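You operate a simulated robot arm through the tools that you are given. There is no shell and no other tool.

The job below is to be done with a simulated two-armed robot. You get a single attempt, and the scene is never put back.

TASK
Pack the job card's plate in the carton, on the small sheet, and fold both flaps.
Fine: leave the other plate.

It is judged by the outcome, as a careful person would: the job done as asked, and still so three seconds after it is handed in. It fails if anything else is knocked over, pushed out of place, dropped, spilled or broken. Flat cloth is picked up by pressing the open fingertips on it (5 to 10 N) and closing them slowly along it; thin cloth reads only 2 to 8 mm in the jaws.

THE ROBOT
Two 7-joint arms with two-finger parallel grippers on one trunk that stands fixed in place. Base frame: the origin is at the foot of the trunk, x ahead of it, y to its left, z up; the work surface is at about z = 840. Units: mm, rad, N and s.
The left shoulder is at [70, 133, 1201], the right one opposite. With the tool pointing down near the work surface each hand reaches from about 100 to 640 mm from the base axis, measured 20 degrees to its own side. Payload 1.57 kg a hand.
The TCP of each hand is the grasp point between the finger pads, 30 mm short of the fingertips. In the tool frame z runs along the fingers and y along their closing line. Largest opening 80 mm; finger width 17, thickness 12; the body of the gripper, 40 by 82 mm, starts 80 mm behind the TCP.
Orientation is that of the tool frame in the base frame, as [roll, pitch, yaw] about the fixed x, y, z axes, in that order (R = Rz(yaw) Ry(pitch) Rx(roll)). With the fingers straight down and closing along the base's y, the tool's x points along the base's -x, its y along +y and its z along -z.

THE INTERFACE
- The arms move only by the tool arm_command. It takes "left_deltas", "right_deltas" or both (then of equal length, played together; a hand with none holds still); each is a list of rows, each a list of 7 numbers: the finger opening in mm, from 0 to 80, then the shift along the base's x, y, z in units of 40 mm (1.0 is 40 mm), then the turn, a rotation vector about the base's x, y, z in units of 5 degrees (1.0 is 5 degrees). In form: [[fingers, tx, ty, tz, ax, ay, az], ...]. A call has 1 to 20 rows; each row shifts and turns the commanded pose from where the row before left it. A call with a number of a shift or a turn outside -1 to 1 is refused whole. Rows are played at 5 a second. More than 50 mm and 0.15 rad between two rows, or a gripper value outside its range, and nothing of the call is played. A pose out of reach is approached as far as the arm can. The call stops where the force on the tool passes 40 N (or 10 N more than at its start, if that is more) or the arm is blocked; 0.2 s more then pass. Each finger travels about 153 mm/s and halts on what it meets, pressing with about 26 N; the grip force reading is that of the motor and also rises with nothing between the fingers. The clock runs only during rows and for 0.2 s after the last one: add rows that do not move to give the fingers time. The reply holds the time, the measured pose of the TCP, the force on the tool along the base axes, the opening and the grip force, in the units named above and with some noise, with the torque about the TCP (base axes, N m) and any sound that the robot's microphone picked up, and new pictures: "views" is both (left out), scene, wrist or none (wrist: the cameras of the hands that moved).
- Cameras (640 x 400 px; columns grow to the right, rows downward): "scene" is now at [124.9, -48.4, 1432]; the picture's right is [-0.54, -0.84, 0.00], its down [-0.46, 0.29, -0.84] and it looks along [0.71, -0.45, -0.55] (base axes); focal length 320 px, centre (320, 200). "left" rides on the left gripper at [72, 7, -122] in its tool frame; the picture's right is [-0.09, 1.00, 0.00], its down [-0.84, -0.08, -0.54] and it looks along [-0.54, -0.05, 0.84] (tool axes); focal length 238 px, centre (320, 200). "right" rides on the right gripper at [72, -7, -122] in its tool frame; the picture's right is [0.09, 1.00, 0.00], its down [-0.84, 0.08, -0.54] and it looks along [-0.54, 0.05, 0.84] (tool axes); focal length 238 px, centre (320, 200). There is no depth. A picture from a camera that has moved, and an enlarged one, comes with that camera's place and axes in the base frame and with its lens.
- slide_trunk(by): slides the trunk up (or, below 0, down) by that many mm; the arms and the scene camera ride with it, the base frame stays. It gives what a move gives, with no picture.
- aim_head(pan, tilt): turns the head with the scene camera to pan (to the left, within 1.501 rad either way) and tilt (down, from -0.506 to 1.204), counted from straight ahead of the robot. It gives what a move gives, and a new picture of the scene camera.
- close_up(camera, box): a new picture of the part [left, top, right, bottom] of that camera's present view, enlarged. The clock stands still meanwhile.
- finish_job(): hands the job in; it is judged then, once.

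Places have to be worked out from the pictures, the camera data and where the tool is seen. Open the grippers and draw the arms clear of the work before you hand the job in, unless the task says otherwise.

The tools are called after ">>>" as a command line: name --argument value ..., lists and objects as JSON in quotes. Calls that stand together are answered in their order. arm_command: Moves the arms, as the interface text tells. Its arguments: {"type":"object","properties":{"left_deltas":{"type":"array","items":{"type":"array","items":{"type":"number"}}},"right_deltas":{"type":"array","items":{"type":"array","items":{"type":"number"}}},"views":{"type":"string","enum":["both","scene","wrist","none"]}},"required":[]} The other tools are called the same way: slide_trunk (by) slides the trunk up or down; aim_head (pan, tilt) turns the head that bears the scene camera; close_up (camera, box) takes an enlarged picture of a part of a camera's view; finish_job () hands the job in.

At the start:

```text
time: 0.0
left_tcp_pos: [440.1, -61.7, 1156.9]
left_ee_rot: [-3.14, 0.001, -3.14]
left_wrist_force: [-0.2, 0.5, -0.7]
left_moment: [0.0, -0.02, -0.04]
left_opening: 80.0
left_grasp_force: 0.1
right_tcp_pos: [366.6, -395.4, 1177.7]
right_ee_rot: [3.141, 0.0, -3.141]
right_wrist_force: [0.0, 0.4, 0.6]
right_moment: [-0.02, -0.02, 0.0]
right_opening: 80.0
right_grasp_force: 0.0
trunk travel left (down, up): [-775.0, 165.0]
head pan, tilt: [-0.565, 0.579]
```

scene: 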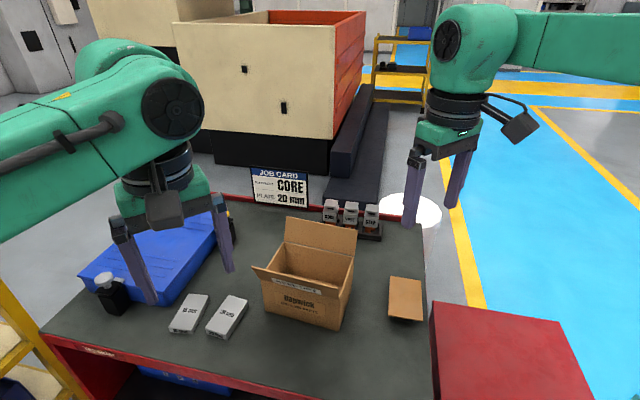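
right: 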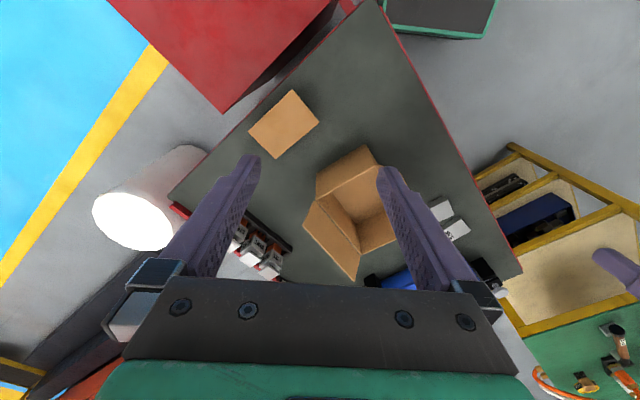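
left: 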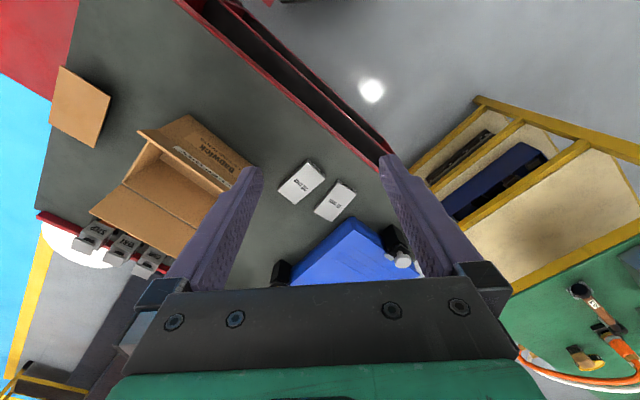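

The pictures show a job card, two plates, a carton with flaps, and a small brown sheet. I take close-ups to read the card and the plates.

>>> close_up --camera "scene" --box '[230, 150, 430, 275]'

>>> close_up --camera "scene" --box '[150, 270, 270, 345]'

>>> close_up --camera "scene" --box '[230, 200, 440, 335]'

>>> close_up --camera "left" --box '[260, 140, 380, 215]'

>>> close_up --camera "left" --box '[30, 50, 280, 280]'

>>> close_up --camera "right" --box '[220, 70, 420, 290]'

```text
3.20 times, centred on (330, 212) of scene
camera zoom: at [124.9, -48.4, 1432.0], right [-0.54, -0.84, 0.0], down [-0.46, 0.29, -0.84], along [0.71, -0.45, -0.55], focal length 1024 px, centre (288, 160)
```

zoom: 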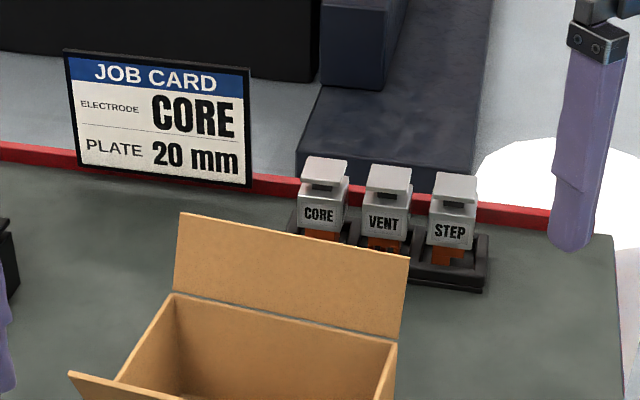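

```text
5.33 times, centred on (210, 308) of scene
camera zoom: at [124.9, -48.4, 1432.0], right [-0.54, -0.84, 0.0], down [-0.46, 0.29, -0.84], along [0.71, -0.45, -0.55], focal length 1708 px, centre (907, -373)
```

zoom: 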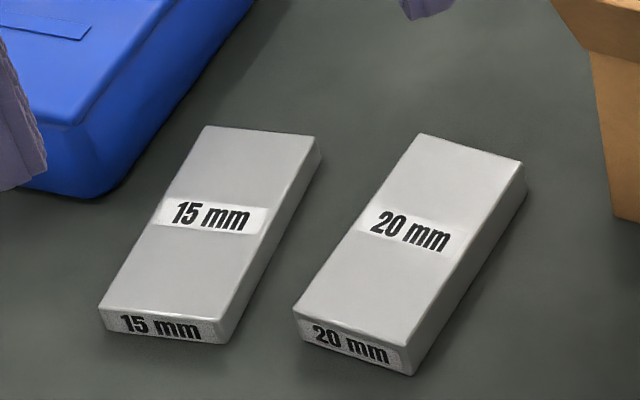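

```text
2.96 times, centred on (335, 268) of scene
camera zoom: at [124.9, -48.4, 1432.0], right [-0.54, -0.84, 0.0], down [-0.46, 0.29, -0.84], along [0.71, -0.45, -0.55], focal length 949 px, centre (276, 0)
```

zoom: 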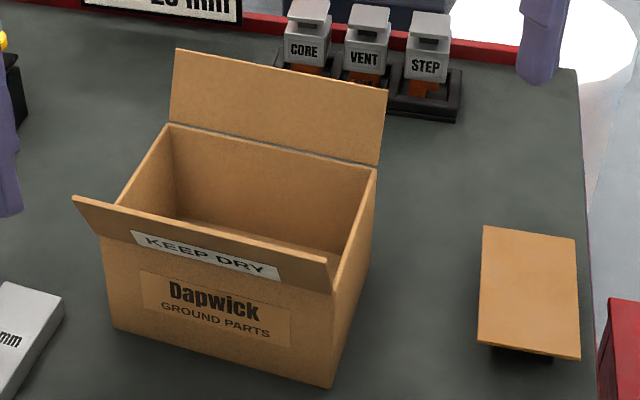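

```text
5.33 times, centred on (320, 178) of left
camera zoom: at [369.3, -56.1, 1277.7], right [0.09, 1.0, 0.0], down [0.84, -0.08, 0.54], along [0.54, -0.05, -0.84], focal length 1271 px, centre (320, 320)
```

zoom: 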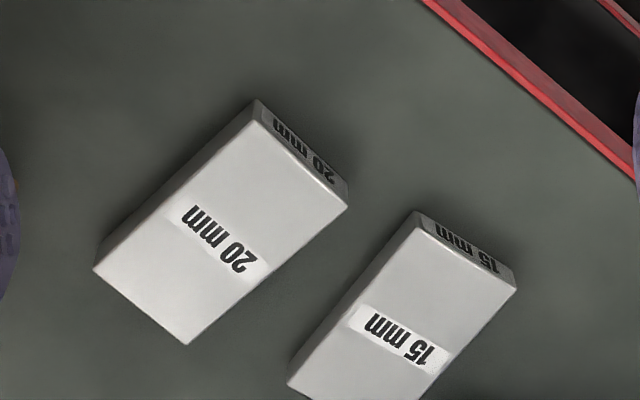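

```text
1.74 times, centred on (155, 165) of left
camera zoom: at [369.3, -56.1, 1277.7], right [0.09, 1.0, 0.0], down [0.84, -0.08, 0.54], along [0.54, -0.05, -0.84], focal length 414 px, centre (607, 261)
```

zoom: 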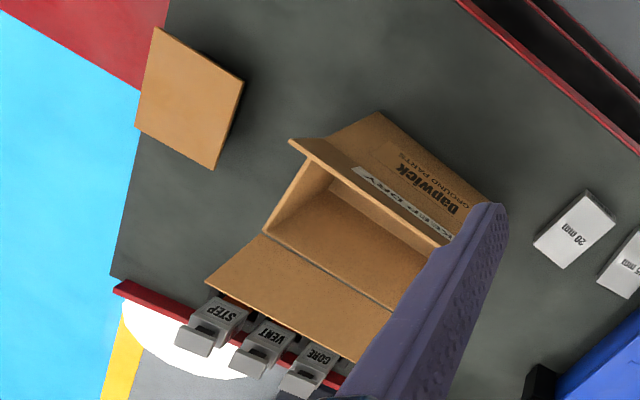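

```text
1.82 times, centred on (320, 180) of right
camera zoom: at [295.0, -402.7, 1298.8], right [-0.09, 1.0, 0.0], down [0.84, 0.08, 0.54], along [0.54, 0.05, -0.84], focal length 433 px, centre (320, 236)
```

zoom: 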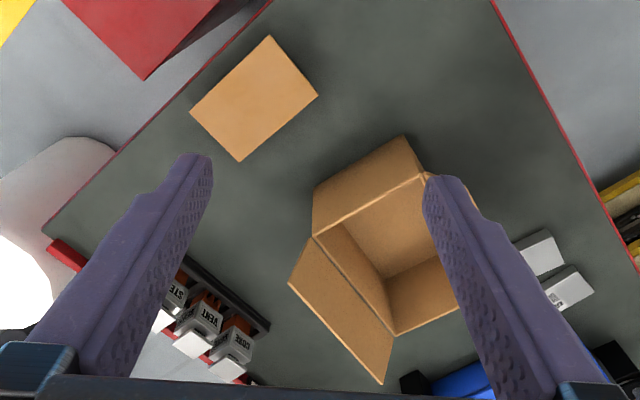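

The job card asks for the 20 mm plate, which lies next to the carton. The small brown sheet seems raised on something, so I look closer at it and at the carton's inside.

>>> close_up --camera "scene" --box '[375, 265, 435, 330]'

>>> close_up --camera "right" --box '[240, 80, 330, 165]'

>>> close_up --camera "right" --box '[295, 135, 400, 285]'

>>> close_up --camera "left" --box '[40, 60, 120, 155]'

>>> close_up --camera "scene" --box '[245, 210, 365, 335]'

```text
6.15 times, centred on (405, 298) of scene
camera zoom: at [124.9, -48.4, 1432.0], right [-0.54, -0.84, 0.0], down [-0.46, 0.29, -0.84], along [0.71, -0.45, -0.55], focal length 1970 px, centre (-203, -400)
```

zoom: 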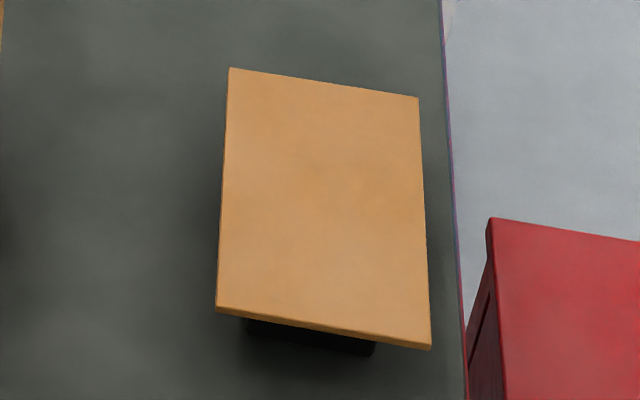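

```text
4.71 times, centred on (285, 122) of right
camera zoom: at [295.0, -402.7, 1298.8], right [-0.09, 1.0, 0.0], down [0.84, 0.08, 0.54], along [0.54, 0.05, -0.84], focal length 1122 px, centre (485, 565)
```

zoom: 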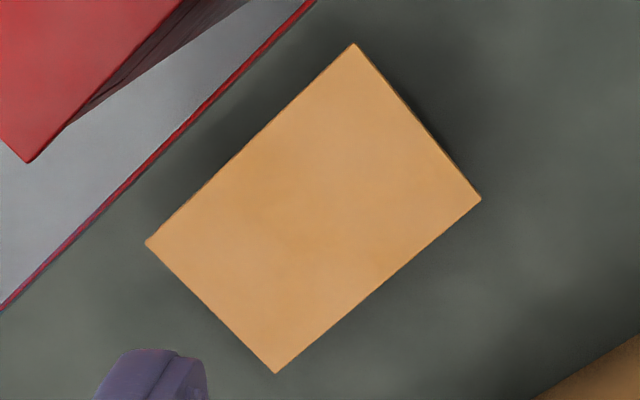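

```text
2.67 times, centred on (348, 210) of right
camera zoom: at [295.0, -402.7, 1298.8], right [-0.09, 1.0, 0.0], down [0.84, 0.08, 0.54], along [0.54, 0.05, -0.84], focal length 636 px, centre (247, 173)
```

zoom: 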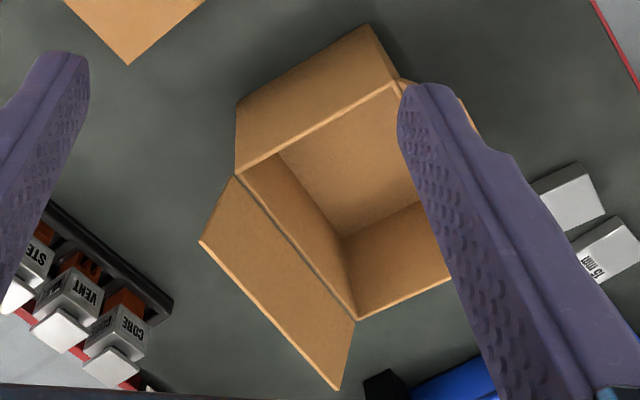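

```text
4.21 times, centred on (80, 108) of left
camera zoom: at [369.3, -56.1, 1277.7], right [0.09, 1.0, 0.0], down [0.84, -0.08, 0.54], along [0.54, -0.05, -0.84], focal length 1004 px, centre (1330, 590)
```

zoom: 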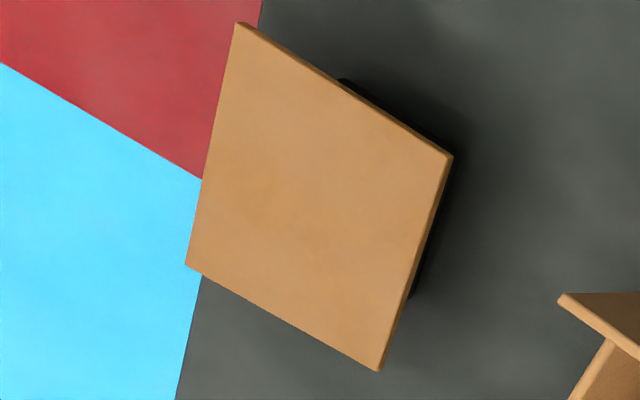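

```text
3.20 times, centred on (305, 272) of scene
camera zoom: at [124.9, -48.4, 1432.0], right [-0.54, -0.84, 0.0], down [-0.46, 0.29, -0.84], along [0.71, -0.45, -0.55], focal length 1024 px, centre (368, -32)
```

zoom: 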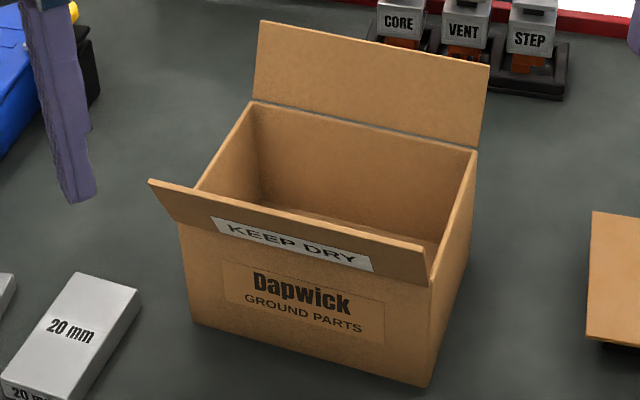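

Triangulating from the three cameras: the 20 mm plate (about 90×50×20) is centred near (597, -116), long axis at -50°. The sheet (about 110×70) has its top at z≈871 on a small block, centred near (420, -458) at 45°. The carton (about 167×121×100) is centred near (552, -291) at 40.7°, both flaps leaning out about 25°. I draw the left arm back and bring the right hand above the sheet, turned to close across its short side.

>>> arm_command --left_deltas '[[80, -0.2, 0.8, 0.1, 0, 0, 0], [80, -0.2, 0.8, 0.1, 0, 0, 0], [80, -0.2, 0.8, 0.1, 0, 0, 0], [80, -0.2, 0.8, 0.1, 0, 0, 0], [80, -0.2, 0.8, 0.1, 0, 0, 0], [80, -0.2, 0.8, 0.1, 0, 0, 0], [80, -0.2, 0.8, 0.1, 0, 0, 0], [80, -0.2, 0.8, 0.1, 0, 0, 0], [80, 0, 0, 0, 0, 0, 0], [80, 0, 0, 0, 0, 0, 0]]' --right_deltas '[[80, 0.134, -0.156, -0.545, 0, 0, -0.9], [80, 0.134, -0.156, -0.545, 0, 0, -0.9], [80, 0.134, -0.156, -0.545, 0, 0, -0.9], [80, 0.134, -0.156, -0.545, 0, 0, -0.9], [80, 0.134, -0.156, -0.545, 0, 0, -0.9], [80, 0.134, -0.156, -0.545, 0, 0, -0.9], [80, 0.134, -0.156, -0.545, 0, 0, -0.9], [80, 0.134, -0.156, -0.545, 0, 0, -0.9], [80, 0.134, -0.156, -0.545, 0, 0, -0.9], [80, 0.134, -0.156, -0.545, 0, 0, -0.9]]'

```text
time: 2.2
left_tcp_pos: [378.1, 190.1, 1187.5]
left_ee_rot: [3.141, -0.003, -3.141]
left_wrist_force: [0.2, -0.2, -0.2]
left_moment: [0.0, 0.01, 0.03]
left_opening: 80.1
left_grasp_force: 0.2
right_tcp_pos: [417.2, -492.9, 947.2]
right_ee_rot: [3.137, -0.001, 2.36]
right_wrist_force: [1.0, 0.2, 0.0]
right_moment: [-0.01, 0.01, 0.01]
right_opening: 79.9
right_grasp_force: 0.1
right hand out of reach, approached as far as the arm can: row 5, 6, 7, 8, 9, 10
trunk travel left (down, up): [-775.0, 165.0]
head pan, tilt: [-0.565, 0.579]
camera scene: at [126.1, -49.3, 1431.9], right [-0.54, -0.84, 0.0], down [-0.46, 0.29, -0.84], along [0.71, -0.45, -0.55], focal length 320 px, centre (320, 200)
camera right: at [361.9, -448.5, 1069.2], right [0.64, 0.77, 0.01], down [0.65, -0.54, 0.54], along [0.42, -0.34, -0.84], focal length 238 px, centre (320, 200)
camera left: at [306.4, 197.5, 1308.6], right [0.09, 1.0, 0.0], down [0.84, -0.08, 0.54], along [0.54, -0.05, -0.84], focal length 238 px, centre (320, 200)
```

scene: 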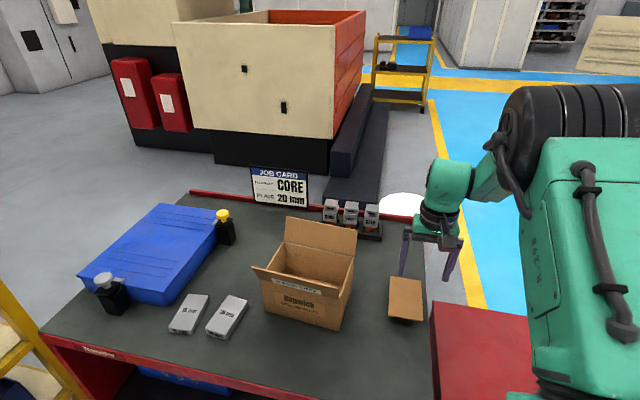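
right: 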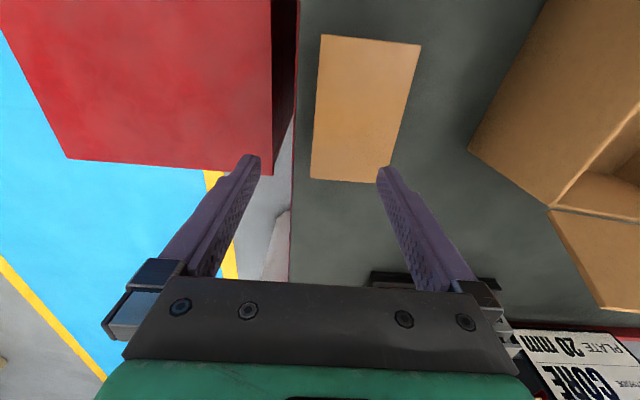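
left: 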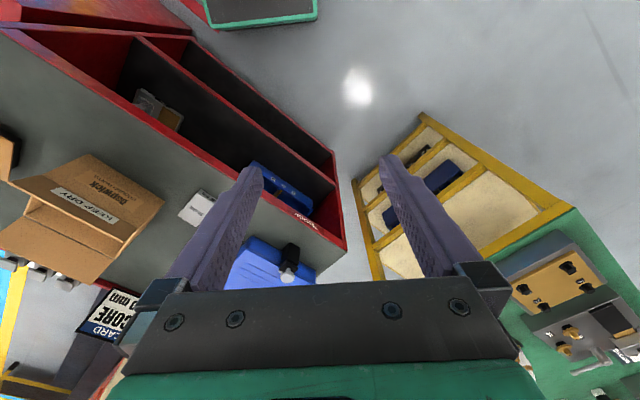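

The right hand stopped about 37 mm short of the commanded place (joint limits, it seems), though the turn is right. I send still rows to see whether it settles on the commanded pose.

>>> arm_command --right_deltas '[[80, 0, 0, 0, 0, 0, 0], [80, 0, 0, 0, 0, 0, 0]]' --views "none"

```text
time: 2.8
left_tcp_pos: [376.9, 192.7, 1187.8]
left_ee_rot: [3.142, 0.001, -3.14]
left_wrist_force: [0.1, -0.9, -0.1]
left_moment: [0.04, -0.01, 0.02]
left_opening: 80.1
left_grasp_force: 0.0
right_tcp_pos: [417.5, -493.5, 948.2]
right_ee_rot: [3.138, 0.0, 2.359]
right_wrist_force: [-0.8, -0.2, -0.6]
right_moment: [0.0, -0.01, 0.03]
right_opening: 80.1
right_grasp_force: 0.0
trunk travel left (down, up): [-775.0, 165.0]
head pan, tilt: [-0.565, 0.579]
```

The commanded pose now starts from where the hand is. I try a small shift toward the sheet and upward to see which directions are free.

>>> arm_command --right_deltas '[[80, 0, 0, 0.5, 0, 0, 0], [80, 0, 0, 0.5, 0, 0, 0], [80, 0, 0.4, 0, 0, 0, 0], [80, 0, 0.4, 0, 0, 0, 0]]' --views "scene"

```text
time: 3.8
left_tcp_pos: [376.9, 192.6, 1187.8]
left_ee_rot: [3.141, -0.001, -3.14]
left_wrist_force: [0.2, 0.1, 0.0]
left_moment: [-0.01, 0.02, -0.02]
left_opening: 80.0
left_grasp_force: 0.1
right_tcp_pos: [404.6, -500.2, 971.6]
right_ee_rot: [3.138, 0.002, 2.36]
right_wrist_force: [-0.3, 0.4, 0.1]
right_moment: [-0.03, 0.0, 0.05]
right_opening: 80.4
right_grasp_force: 0.2
right hand out of reach, approached as far as the arm can: row 1, 2, 3, 4
trunk travel left (down, up): [-775.0, 165.0]
head pan, tilt: [-0.565, 0.579]
camera scene: at [124.8, -48.3, 1432.0], right [-0.54, -0.84, 0.0], down [-0.46, 0.29, -0.84], along [0.71, -0.45, -0.55], focal length 320 px, centre (320, 200)
```

scene: 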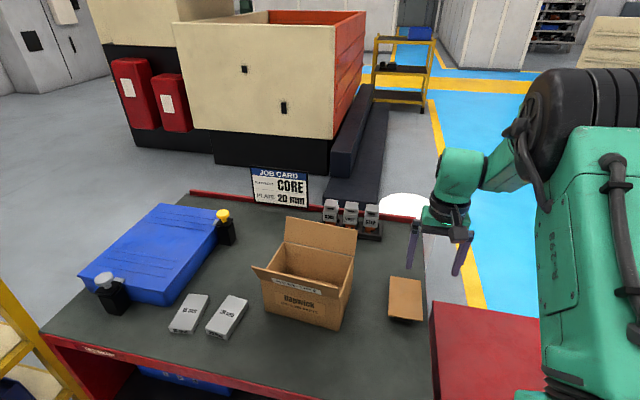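

The elbow has swung out against a limit. I rise and turn the wrist back to its starting yaw above the sheet, to then find which turn direction is free.

>>> arm_command --right_deltas '[[80, 0.043, 0.117, 0.357, 0, 0, 1], [80, 0.043, 0.117, 0.357, 0, 0, 1], [80, 0.043, 0.117, 0.357, 0, 0, 1], [80, 0.043, 0.117, 0.357, 0, 0, 1], [80, 0.043, 0.117, 0.357, 0, 0, 1], [80, 0.043, 0.117, 0.357, 0, 0, 1], [80, 0.043, 0.117, 0.357, 0, 0, 1], [80, 0.043, 0.117, 0.357, 0, 0, 1], [80, 0.043, 0.117, 0.357, 0, 0, 1], [80, 0, 0, 0, 0, 0, 0]]' --views "scene"

```text
time: 6.0
left_tcp_pos: [376.7, 192.3, 1187.1]
left_ee_rot: [3.141, 0.0, -3.138]
left_wrist_force: [-0.2, 0.1, -0.7]
left_moment: [0.02, -0.01, -0.01]
left_opening: 80.1
left_grasp_force: 0.1
right_tcp_pos: [423.0, -458.0, 1099.9]
right_ee_rot: [3.142, 0.0, -3.14]
right_wrist_force: [0.5, -0.3, -0.2]
right_moment: [0.02, -0.02, -0.02]
right_opening: 80.2
right_grasp_force: 0.1
trunk travel left (down, up): [-775.0, 165.0]
head pan, tilt: [-0.565, 0.579]
camera scene: at [125.0, -48.5, 1432.0], right [-0.54, -0.84, 0.0], down [-0.46, 0.29, -0.84], along [0.71, -0.45, -0.55], focal length 320 px, centre (320, 200)
```

scene: 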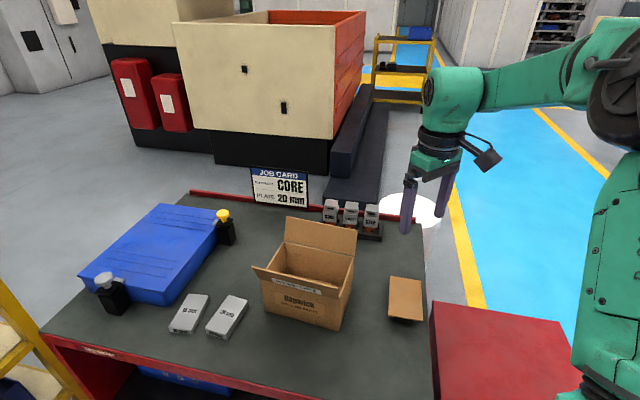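

Here the whole pose is reached. I turn -45° in place at this height to see whether the turn alone is within reach.

>>> arm_command --right_deltas '[[80, 0, 0, 0, 0, 0, -1], [80, 0, 0, 0, 0, 0, -1], [80, 0, 0, 0, 0, 0, -1], [80, 0, 0, 0, 0, 0, -1], [80, 0, 0, 0, 0, 0, -1], [80, 0, 0, 0, 0, 0, -1], [80, 0, 0, 0, 0, 0, -1], [80, 0, 0, 0, 0, 0, -1], [80, 0, 0, 0, 0, 0, -1], [80, 0, 0, 0, 0, 0, 0]]' --views "scene"

```text
time: 8.2
left_tcp_pos: [376.0, 191.4, 1187.8]
left_ee_rot: [-3.141, 0.0, -3.14]
left_wrist_force: [-0.1, -0.1, -0.3]
left_moment: [-0.02, 0.0, -0.01]
left_opening: 80.2
left_grasp_force: 0.0
right_tcp_pos: [421.3, -537.0, 1087.7]
right_ee_rot: [3.139, -0.001, 2.358]
right_wrist_force: [0.3, -0.9, 0.0]
right_moment: [0.05, -0.01, 0.01]
right_opening: 79.7
right_grasp_force: 0.1
right hand out of reach, approached as far as the arm can: row 6, 7, 8, 9
trunk travel left (down, up): [-775.0, 165.0]
head pan, tilt: [-0.565, 0.579]
camera scene: at [124.7, -48.1, 1432.1], right [-0.54, -0.84, 0.0], down [-0.46, 0.29, -0.84], along [0.71, -0.45, -0.55], focal length 320 px, centre (320, 200)
```

scene: 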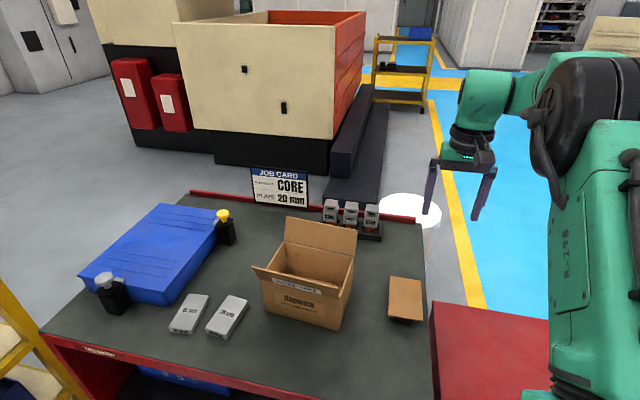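

Negative turns hit a limit near -25°. I go back and try the positive way, which the symmetric gripper allows (+135°).

>>> arm_command --right_deltas '[[80, 0, 0.22, 0.034, 0, 0, 1], [80, 0, 0.22, 0.034, 0, 0, 1], [80, 0, 0.22, 0.034, 0, 0, 1], [80, 0, 0.22, 0.034, 0, 0, 1], [80, 0, 0.22, 0.034, 0, 0, 1], [80, 0, 0.22, 0.034, 0, 0, 1], [80, 0, 0.22, 0.034, 0, 0, 1], [80, 0, 0.22, 0.034, 0, 0, 1], [80, 0, 0.22, 0.034, 0, 0, 1], [80, 0, 0, 0, 0, 0, 1], [80, 0, 0, 0, 0, 0, 1], [80, 0, 0, 0, 0, 0, 1], [80, 0, 0, 0, 0, 0, 1], [80, 0, 0, 0, 0, 0, 1], [80, 0, 0, 0, 0, 0, 1], [80, 0, 0, 0, 0, 0, 1], [80, 0, 0, 0, 0, 0, 1], [80, 0, 0, 0, 0, 0, 1], [80, 0, 0, 0, 0, 0, 1], [80, 0, 0, 0, 0, 0, 0]]' --views "scene"

```text
time: 12.4
left_tcp_pos: [377.3, 192.4, 1188.6]
left_ee_rot: [-3.141, 0.0, -3.14]
left_wrist_force: [-0.6, -0.4, 0.0]
left_moment: [-0.01, 0.01, -0.02]
left_opening: 80.1
left_grasp_force: 0.1
right_tcp_pos: [420.3, -458.4, 1099.7]
right_ee_rot: [-3.14, 0.001, -2.268]
right_wrist_force: [0.3, 0.3, -0.8]
right_moment: [0.01, 0.02, -0.05]
right_opening: 79.9
right_grasp_force: 0.1
trunk travel left (down, up): [-775.0, 165.0]
head pan, tilt: [-0.565, 0.579]
camera scene: at [124.8, -48.3, 1432.0], right [-0.54, -0.84, 0.0], down [-0.46, 0.29, -0.84], along [0.71, -0.45, -0.55], focal length 320 px, centre (320, 200)
```

scene: 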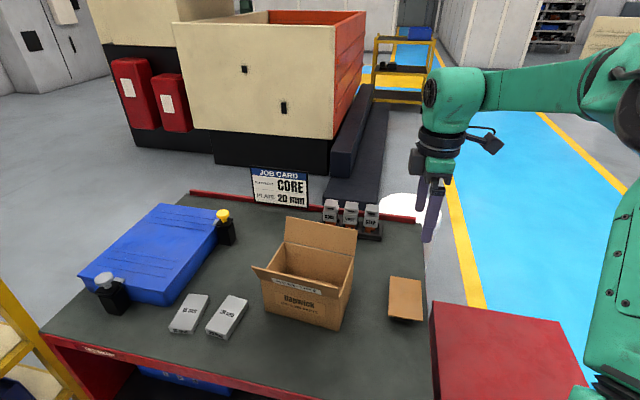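

+50° is reached with no trouble. I go on toward +135°.

>>> arm_command --right_deltas '[[80, 0, 0, 0, 0, 0, 1], [80, 0, 0, 0, 0, 0, 1], [80, 0, 0, 0, 0, 0, 1], [80, 0, 0, 0, 0, 0, 1], [80, 0, 0, 0, 0, 0, 1], [80, 0, 0, 0, 0, 0, 1], [80, 0, 0, 0, 0, 0, 1], [80, 0, 0, 0, 0, 0, 1], [80, 0, 0, 0, 0, 0, 1], [80, 0, 0, 0, 0, 0, 1], [80, 0, 0, 0, 0, 0, 1], [80, 0, 0, 0, 0, 0, 1], [80, 0, 0, 0, 0, 0, 1], [80, 0, 0, 0, 0, 0, 1], [80, 0, 0, 0, 0, 0, 1], [80, 0, 0, 0, 0, 0, 1], [80, 0, 0, 0, 0, 0, 1], [80, 0, 0, 0, 0, 0, 0]]' --views "both"

```text
time: 16.2
left_tcp_pos: [376.6, 192.1, 1187.3]
left_ee_rot: [-3.141, 0.001, -3.14]
left_wrist_force: [0.0, 0.6, -0.2]
left_moment: [0.0, 0.01, -0.02]
left_opening: 80.1
left_grasp_force: 0.1
right_tcp_pos: [420.2, -457.7, 1100.1]
right_ee_rot: [3.141, 0.0, -0.784]
right_wrist_force: [0.0, 0.8, -0.4]
right_moment: [0.0, 0.02, 0.02]
right_opening: 80.0
right_grasp_force: 0.0
trunk travel left (down, up): [-775.0, 165.0]
head pan, tilt: [-0.565, 0.579]
camera scene: at [124.8, -48.3, 1432.0], right [-0.54, -0.84, 0.0], down [-0.46, 0.29, -0.84], along [0.71, -0.45, -0.55], focal length 320 px, centre (320, 200)
camera right: at [477.2, -504.0, 1221.3], right [-0.64, -0.77, 0.0], down [-0.65, 0.54, 0.54], along [-0.42, 0.35, -0.84], focal length 238 px, centre (320, 200)
```

scene: 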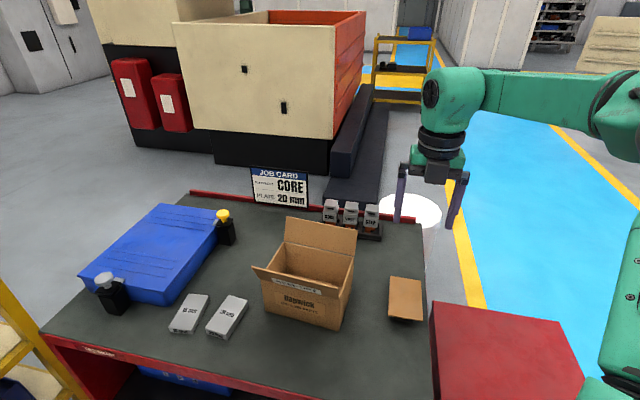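
right: 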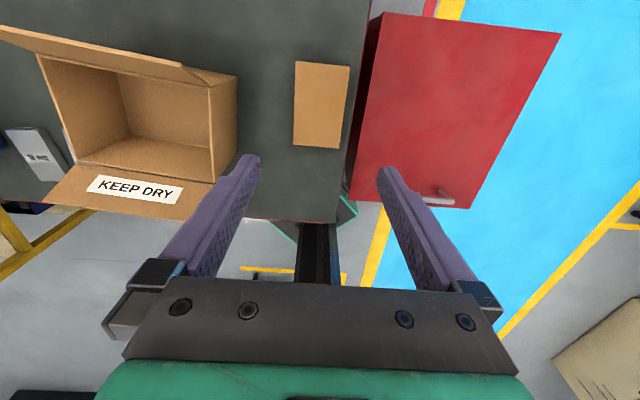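

+135° is reached at (420, -458). I descend to z=960 above the sheet to check alignment.

>>> arm_command --right_deltas '[[80, 0, 0, -0.7, 0, 0, 0], [80, 0, 0, -0.7, 0, 0, 0], [80, 0, 0, -0.7, 0, 0, 0], [80, 0, 0, -0.7, 0, 0, 0], [80, 0, 0, -0.7, 0, 0, 0], [80, 0, 0, 0, 0, 0, 0]]' --views "both"

```text
time: 17.6
left_tcp_pos: [376.8, 192.0, 1187.1]
left_ee_rot: [3.141, 0.0, -3.139]
left_wrist_force: [0.0, 0.4, -0.3]
left_moment: [0.0, -0.02, 0.03]
left_opening: 79.8
left_grasp_force: 0.0
right_tcp_pos: [417.9, -459.9, 962.6]
right_ee_rot: [-3.141, -0.001, -0.784]
right_wrist_force: [0.0, 0.0, 0.2]
right_moment: [0.0, 0.02, 0.02]
right_opening: 79.9
right_grasp_force: 0.1
trunk travel left (down, up): [-775.0, 165.0]
head pan, tilt: [-0.565, 0.579]
camera scene: at [124.6, -48.0, 1432.1], right [-0.54, -0.84, 0.0], down [-0.46, 0.29, -0.84], along [0.71, -0.45, -0.55], focal length 320 px, centre (320, 200)
camera right: at [475.2, -506.0, 1083.2], right [-0.64, -0.77, 0.0], down [-0.65, 0.54, 0.54], along [-0.42, 0.35, -0.84], focal length 238 px, centre (320, 200)
```

scene: 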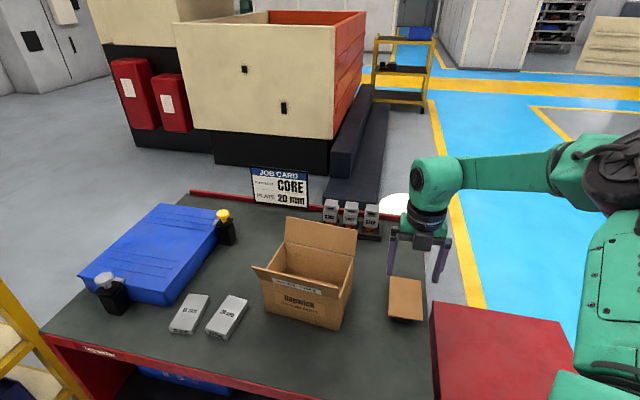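
right: 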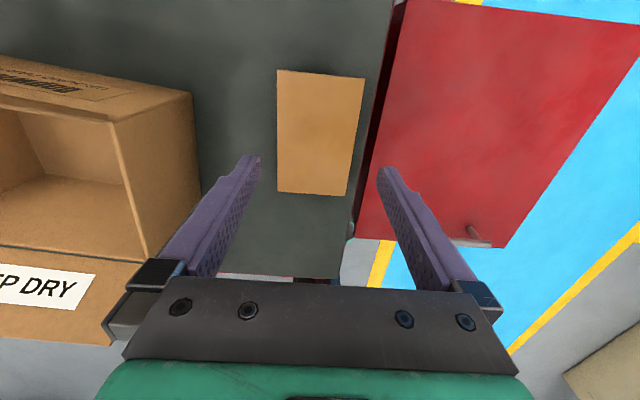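

The sheet lies between the fingers ahead; I take a close-up to fix its corners precisely.

>>> close_up --camera "right" --box '[230, 50, 410, 210]'

>>> close_up --camera "scene" --box '[370, 220, 460, 330]'

```text
2.50 times, centred on (320, 130) of right
camera zoom: at [475.2, -506.0, 1083.2], right [-0.64, -0.77, 0.0], down [-0.65, 0.54, 0.54], along [-0.42, 0.35, -0.84], focal length 596 px, centre (320, 375)
```

zoom: 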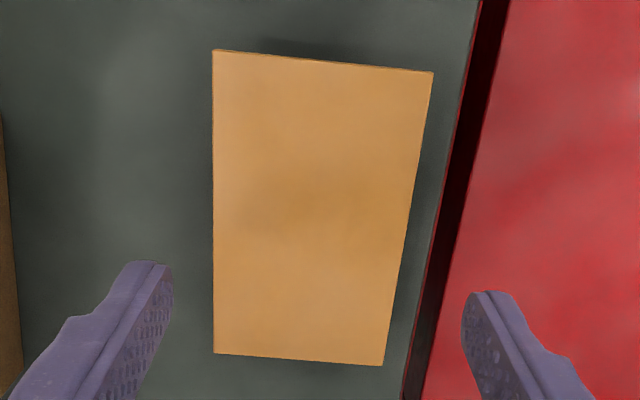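

```text
3.64 times, centred on (415, 275) of scene
camera zoom: at [124.6, -48.0, 1432.1], right [-0.54, -0.84, 0.0], down [-0.46, 0.29, -0.84], along [0.71, -0.45, -0.55], focal length 1164 px, centre (-26, -73)
```

zoom: 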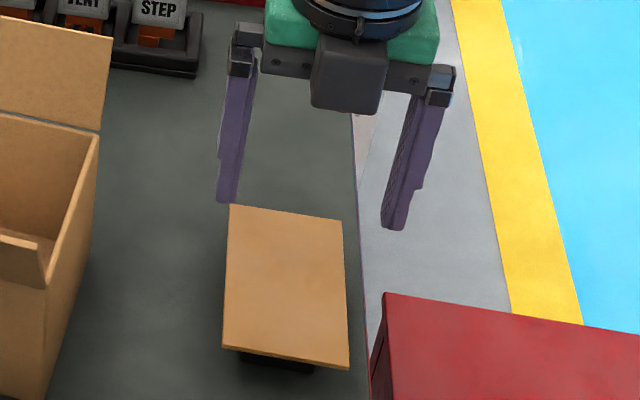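

Sheet corners come out at a clean 110×70 mm, centred at (420.8, -456.8) at 45°, top z≈871. The hand needs about 3 mm shift toward (+x,+y); I apply it and lower to tips about 14 mm above the sheet.

>>> arm_command --right_deltas '[[80, 0.04, 0.08, 0, 0, 0, 0], [80, 0, 0, -0.4, 0, 0, 0], [80, 0, 0, -0.4, 0, 0, 0], [80, 0, 0, -0.4, 0, 0, 0], [80, 0, 0, 0, 0, 0, 0], [80, 0, 0, 0, 0, 0, 0]]' --views "wrist"

>>> close_up --camera "right" --box '[220, 60, 420, 230]'

>>> close_up --camera "scene" --box '[370, 220, 460, 330]'

```text
time: 19.0
left_tcp_pos: [376.5, 192.5, 1187.8]
left_ee_rot: [-3.141, 0.0, -3.14]
left_wrist_force: [-0.1, -0.6, 0.1]
left_moment: [0.0, 0.01, -0.01]
left_opening: 80.2
left_grasp_force: 0.1
right_tcp_pos: [423.5, -454.1, 911.8]
right_ee_rot: [-3.142, 0.0, -0.786]
right_wrist_force: [-0.2, 0.0, -0.5]
right_moment: [-0.01, 0.01, -0.02]
right_opening: 79.9
right_grasp_force: 0.1
trunk travel left (down, up): [-775.0, 165.0]
head pan, tilt: [-0.565, 0.579]
camera right: at [478.8, -501.7, 1033.8], right [-0.64, -0.77, 0.0], down [-0.65, 0.54, 0.54], along [-0.42, 0.35, -0.84], focal length 238 px, centre (320, 200)
```

right: 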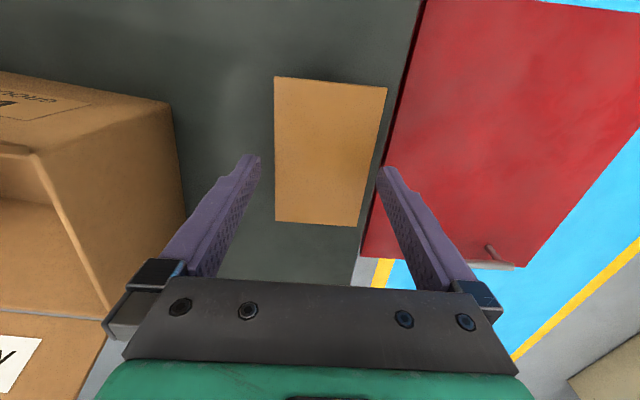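

```text
2.35 times, centred on (320, 145) of right
camera zoom: at [478.8, -501.7, 1033.8], right [-0.64, -0.77, 0.0], down [-0.65, 0.54, 0.54], along [-0.42, 0.35, -0.84], focal length 561 px, centre (320, 329)
```

zoom: 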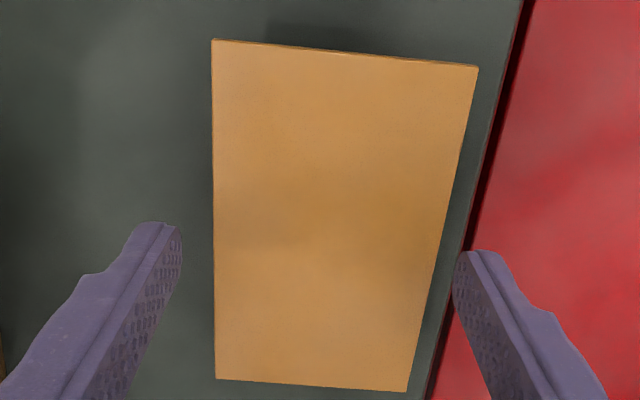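

```text
3.64 times, centred on (415, 275) of scene
camera zoom: at [124.7, -48.4, 1432.0], right [-0.54, -0.84, 0.0], down [-0.46, 0.29, -0.84], along [0.71, -0.45, -0.55], focal length 1164 px, centre (-26, -73)
```

zoom: 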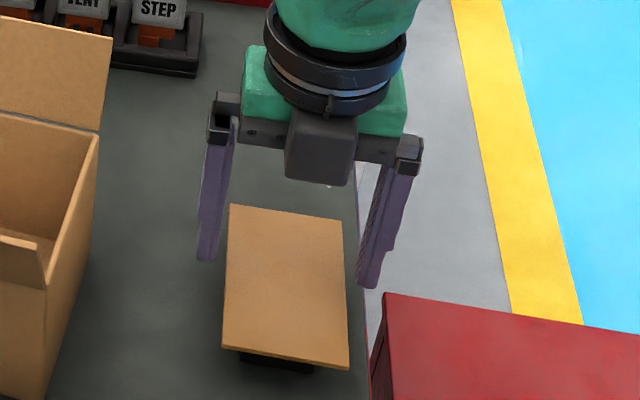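

Centre offset is now only about 1.5 mm with 5 mm clearance each side. I correct that and lower so the tips pass about 8 mm below the sheet's underside (TCP z≈890), still open.

>>> arm_command --right_deltas '[[80, -0.03, -0.03, 0, 0, 0, 0], [80, 0, 0, -0.18, 0, 0, 0], [80, 0, 0, -0.18, 0, 0, 0], [80, 0, 0, -0.18, 0, 0, 0], [80, 0, 0, 0, 0, 0, 0], [80, 0, 0, 0, 0, 0, 0]]' --views "wrist"

>>> close_up --camera "right" --box '[220, 60, 420, 250]'

>>> close_up --camera "scene" --box '[370, 240, 450, 330]'

```text
time: 20.4
left_tcp_pos: [376.3, 192.1, 1187.2]
left_ee_rot: [3.141, 0.0, -3.14]
left_wrist_force: [-0.1, 0.5, -0.3]
left_moment: [0.01, 0.0, 0.03]
left_opening: 79.9
left_grasp_force: 0.0
right_tcp_pos: [420.9, -456.2, 890.9]
right_ee_rot: [3.141, -0.001, -0.784]
right_wrist_force: [0.4, 0.3, 0.3]
right_moment: [0.03, 0.03, 0.01]
right_opening: 79.9
right_grasp_force: 0.1
trunk travel left (down, up): [-775.0, 165.0]
head pan, tilt: [-0.565, 0.579]
camera right: at [477.3, -502.6, 1011.8], right [-0.64, -0.77, 0.0], down [-0.65, 0.54, 0.54], along [-0.42, 0.35, -0.84], focal length 238 px, centre (320, 200)
```

right: 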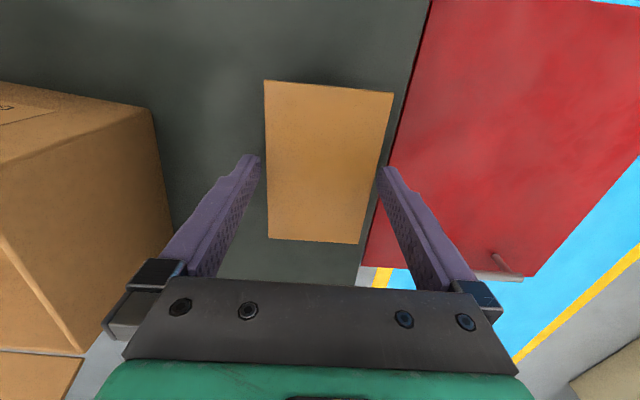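

```text
2.11 times, centred on (320, 155) of right
camera zoom: at [477.3, -502.6, 1011.8], right [-0.64, -0.77, 0.0], down [-0.65, 0.54, 0.54], along [-0.42, 0.35, -0.84], focal length 502 px, centre (320, 295)
```

zoom: 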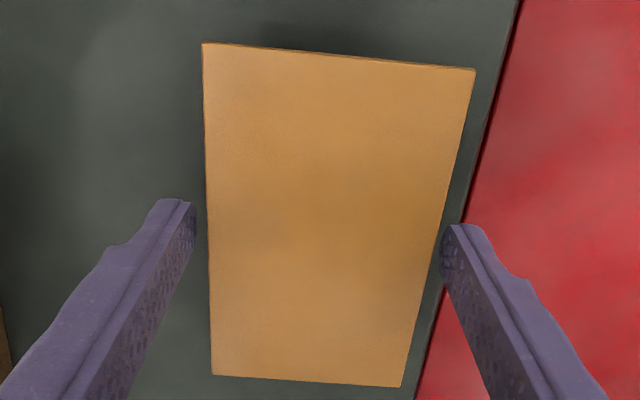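

```text
4.44 times, centred on (410, 285) of scene
camera zoom: at [124.8, -48.3, 1432.0], right [-0.54, -0.84, 0.0], down [-0.46, 0.29, -0.84], along [0.71, -0.45, -0.55], focal length 1423 px, centre (-80, -178)
```

zoom: 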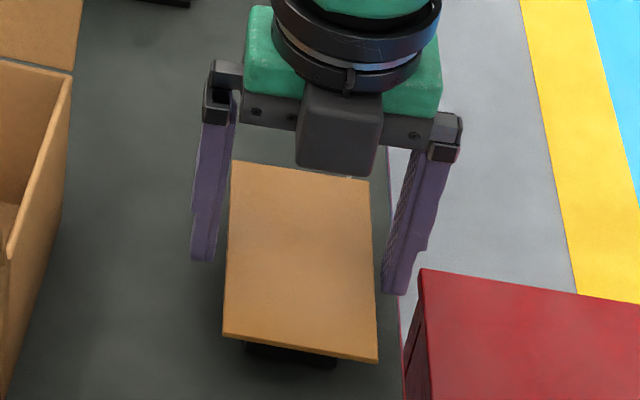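

The fingers straddle the sheet with even gaps. I close slowly toward 66 mm.

>>> arm_command --right_deltas '[[76, 0, 0, 0, 0, 0, 0], [73, 0, 0, 0, 0, 0, 0], [71, 0, 0, 0, 0, 0, 0], [69, 0, 0, 0, 0, 0, 0], [67, 0, 0, 0, 0, 0, 0], [66, 0, 0, 0, 0, 0, 0], [66, 0, 0, 0, 0, 0, 0]]' --views "wrist"

>>> close_up --camera "right" --box '[220, 60, 420, 250]'

>>> close_up --camera "scene" --box '[370, 240, 450, 330]'

```text
time: 22.0
left_tcp_pos: [376.7, 192.3, 1188.3]
left_ee_rot: [3.141, -0.001, -3.14]
left_wrist_force: [0.2, 0.0, -0.5]
left_moment: [-0.04, -0.01, 0.01]
left_opening: 80.2
left_grasp_force: 0.1
right_tcp_pos: [421.3, -456.5, 889.6]
right_ee_rot: [3.141, 0.0, -0.785]
right_wrist_force: [-0.4, 0.6, 0.2]
right_moment: [-0.01, 0.0, 0.0]
right_opening: 68.8
right_grasp_force: 25.9
trunk travel left (down, up): [-775.0, 165.0]
head pan, tilt: [-0.565, 0.579]
camera right: at [477.3, -502.7, 1011.8], right [-0.64, -0.77, 0.0], down [-0.65, 0.54, 0.54], along [-0.42, 0.35, -0.84], focal length 238 px, centre (320, 200)
```

right: 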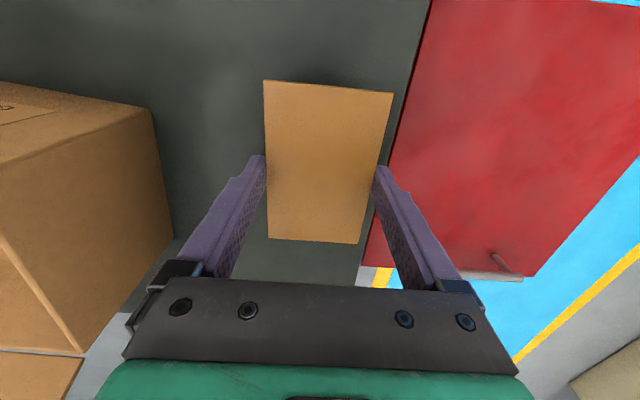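

```text
2.11 times, centred on (320, 155) of right
camera zoom: at [477.3, -502.7, 1011.8], right [-0.64, -0.77, 0.0], down [-0.65, 0.54, 0.54], along [-0.42, 0.35, -0.84], focal length 502 px, centre (320, 295)
```

zoom: 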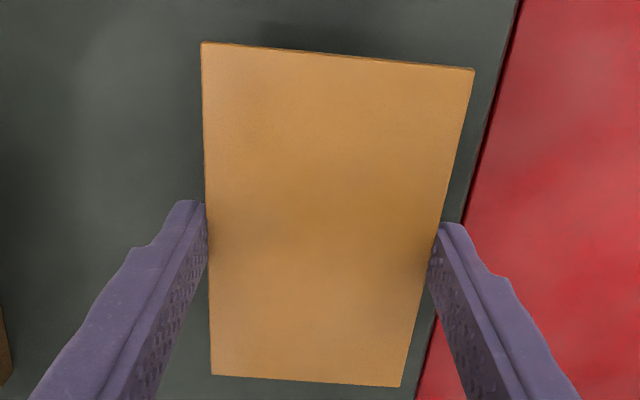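

```text
4.44 times, centred on (410, 285) of scene
camera zoom: at [124.8, -48.3, 1432.0], right [-0.54, -0.84, 0.0], down [-0.46, 0.29, -0.84], along [0.71, -0.45, -0.55], focal length 1423 px, centre (-80, -178)
```

zoom: 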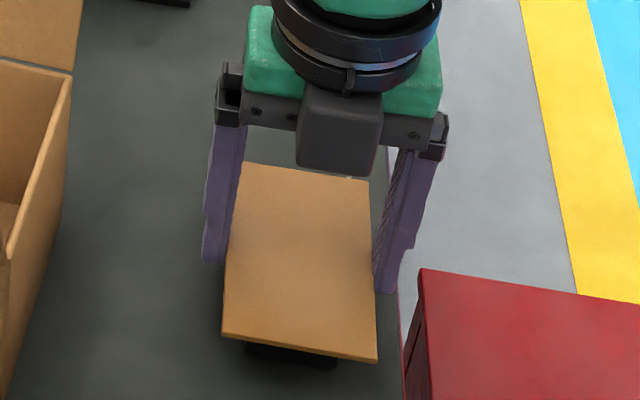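

Gripped at 68.8 mm with 25.9 N. I lift gently to see whether the sheet comes up.

>>> arm_command --right_deltas '[[66, 0, 0, 0.1, 0, 0, 0], [66, 0, 0, 0.2, 0, 0, 0], [66, 0, 0, 0.4, 0, 0, 0], [66, 0, 0, 0.5, 0, 0, 0], [66, 0, 0, 0.5, 0, 0, 0], [66, 0, 0, 0, 0, 0, 0]]' --views "both"

```text
time: 23.4
left_tcp_pos: [378.1, 191.2, 1187.2]
left_ee_rot: [-3.141, -0.001, -3.141]
left_wrist_force: [0.8, 0.1, 0.0]
left_moment: [0.02, 0.01, -0.03]
left_opening: 80.0
left_grasp_force: 0.1
right_tcp_pos: [420.5, -455.2, 956.6]
right_ee_rot: [-3.14, -0.001, -0.785]
right_wrist_force: [-0.2, -0.5, 0.0]
right_moment: [0.06, 0.0, 0.01]
right_opening: 68.5
right_grasp_force: 25.5
trunk travel left (down, up): [-775.0, 165.0]
head pan, tilt: [-0.565, 0.579]
camera scene: at [125.1, -48.6, 1432.0], right [-0.54, -0.84, 0.0], down [-0.46, 0.29, -0.84], along [0.71, -0.45, -0.55], focal length 320 px, centre (320, 200)
camera right: at [476.6, -502.6, 1078.6], right [-0.64, -0.77, 0.0], down [-0.65, 0.54, 0.54], along [-0.42, 0.35, -0.84], focal length 238 px, centre (320, 200)
```

scene: 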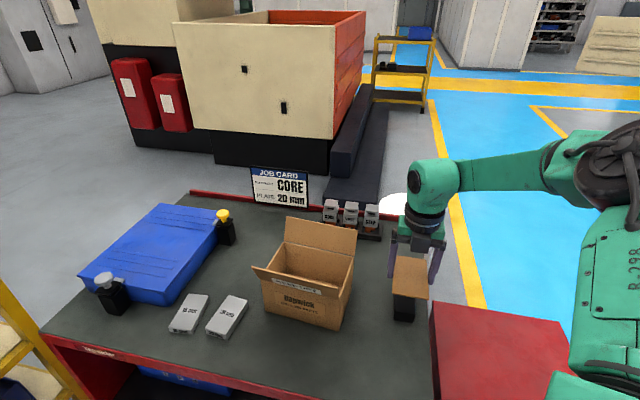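
right: 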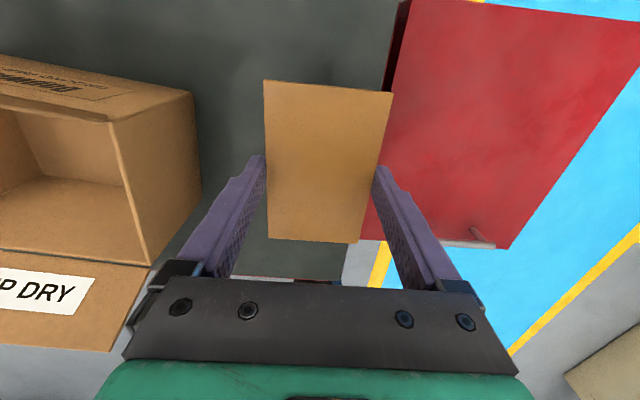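

The sheet is held level. I raise it above flap height, then carry it over the carton while turning -94.5° so its long side runs with the carton's.

>>> arm_command --right_deltas '[[66, 0, 0, 0.7, 0, 0, 0], [66, 0, 0, 0.9, 0, 0, 0], [66, 0, 0, 0.9, 0, 0, 0], [66, 0, 0, 0.9, 0, 0, 0], [66, 0, 0, 0.5, 0, 0, 0], [66, 0, 0, 0, 0, 0, 0]]' --views "none"

>>> arm_command --right_deltas '[[66, 0.08, 0.1, 0, 0, 0, -0.6], [66, 0.17, 0.21, 0, 0, 0, -0.9], [66, 0.17, 0.21, 0, 0, 0, -1], [66, 0.17, 0.21, 0, 0, 0, -1], [66, 0.17, 0.21, 0, 0, 0, -1], [66, 0.17, 0.21, 0, 0, 0, -1], [66, 0.17, 0.21, 0, 0, 0, -1], [66, 0.17, 0.21, 0, 0, 0, -1], [66, 0.17, 0.21, 0, 0, 0, -1], [66, 0.17, 0.21, 0, 0, 0, -1], [66, 0.17, 0.21, 0, 0, 0, -1], [66, 0.17, 0.21, 0, 0, 0, -1], [66, 0.17, 0.21, 0, 0, 0, -1], [66, 0.17, 0.21, 0, 0, 0, -1], [66, 0.17, 0.21, 0, 0, 0, -1], [66, 0.17, 0.21, 0, 0, 0, -1], [66, 0.17, 0.21, 0, 0, 0, -1], [66, 0.17, 0.21, 0, 0, 0, -1], [66, 0.17, 0.21, 0, 0, 0, -1], [66, 0.08, 0.1, 0, 0, 0, -0.4]]' --views "both"

```text
time: 24.8
left_tcp_pos: [377.0, 191.6, 1186.6]
left_ee_rot: [-3.142, -0.001, -3.139]
left_wrist_force: [0.0, -0.2, -1.0]
left_moment: [0.01, 0.0, 0.0]
left_opening: 80.0
left_grasp_force: 0.0
right_tcp_pos: [422.3, -457.5, 1112.7]
right_ee_rot: [-3.141, 0.0, -0.784]
right_wrist_force: [0.4, 0.1, -1.2]
right_moment: [0.03, -0.01, 0.01]
right_opening: 68.4
right_grasp_force: 26.3
trunk travel left (down, up): [-775.0, 165.0]
head pan, tilt: [-0.565, 0.579]
```

```text
time: 29.0
left_tcp_pos: [376.2, 192.8, 1186.8]
left_ee_rot: [-3.141, 0.0, -3.141]
left_wrist_force: [0.2, -0.2, -0.5]
left_moment: [0.02, 0.01, 0.02]
left_opening: 79.8
left_grasp_force: 0.1
right_tcp_pos: [549.7, -296.1, 1112.7]
right_ee_rot: [-3.141, 0.0, -2.437]
right_wrist_force: [0.5, 0.3, 1.0]
right_moment: [0.0, 0.01, 0.0]
right_opening: 68.3
right_grasp_force: 26.7
trunk travel left (down, up): [-775.0, 165.0]
head pan, tilt: [-0.565, 0.579]
camera scene: at [125.2, -48.3, 1432.0], right [-0.54, -0.84, 0.0], down [-0.46, 0.29, -0.84], along [0.71, -0.45, -0.55], focal length 320 px, centre (320, 200)
camera right: at [500.6, -349.1, 1234.9], right [-0.72, 0.7, 0.0], down [0.59, 0.6, 0.54], along [0.38, 0.39, -0.84], focal length 238 px, centre (320, 200)
```

scene: 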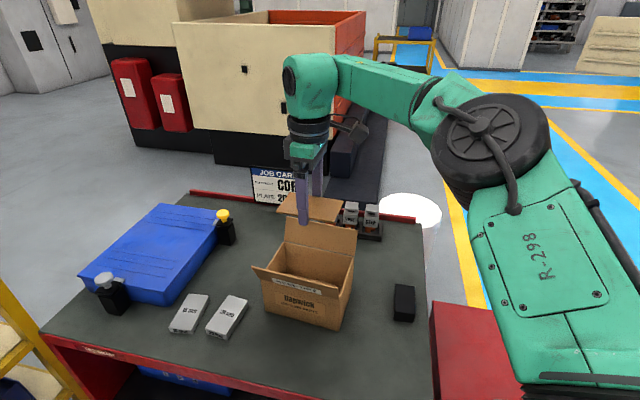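
right: 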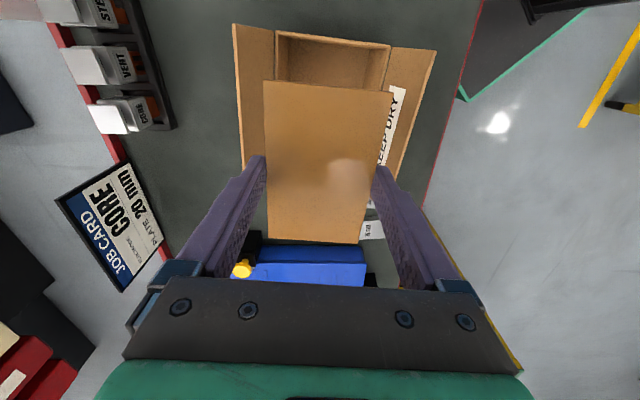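

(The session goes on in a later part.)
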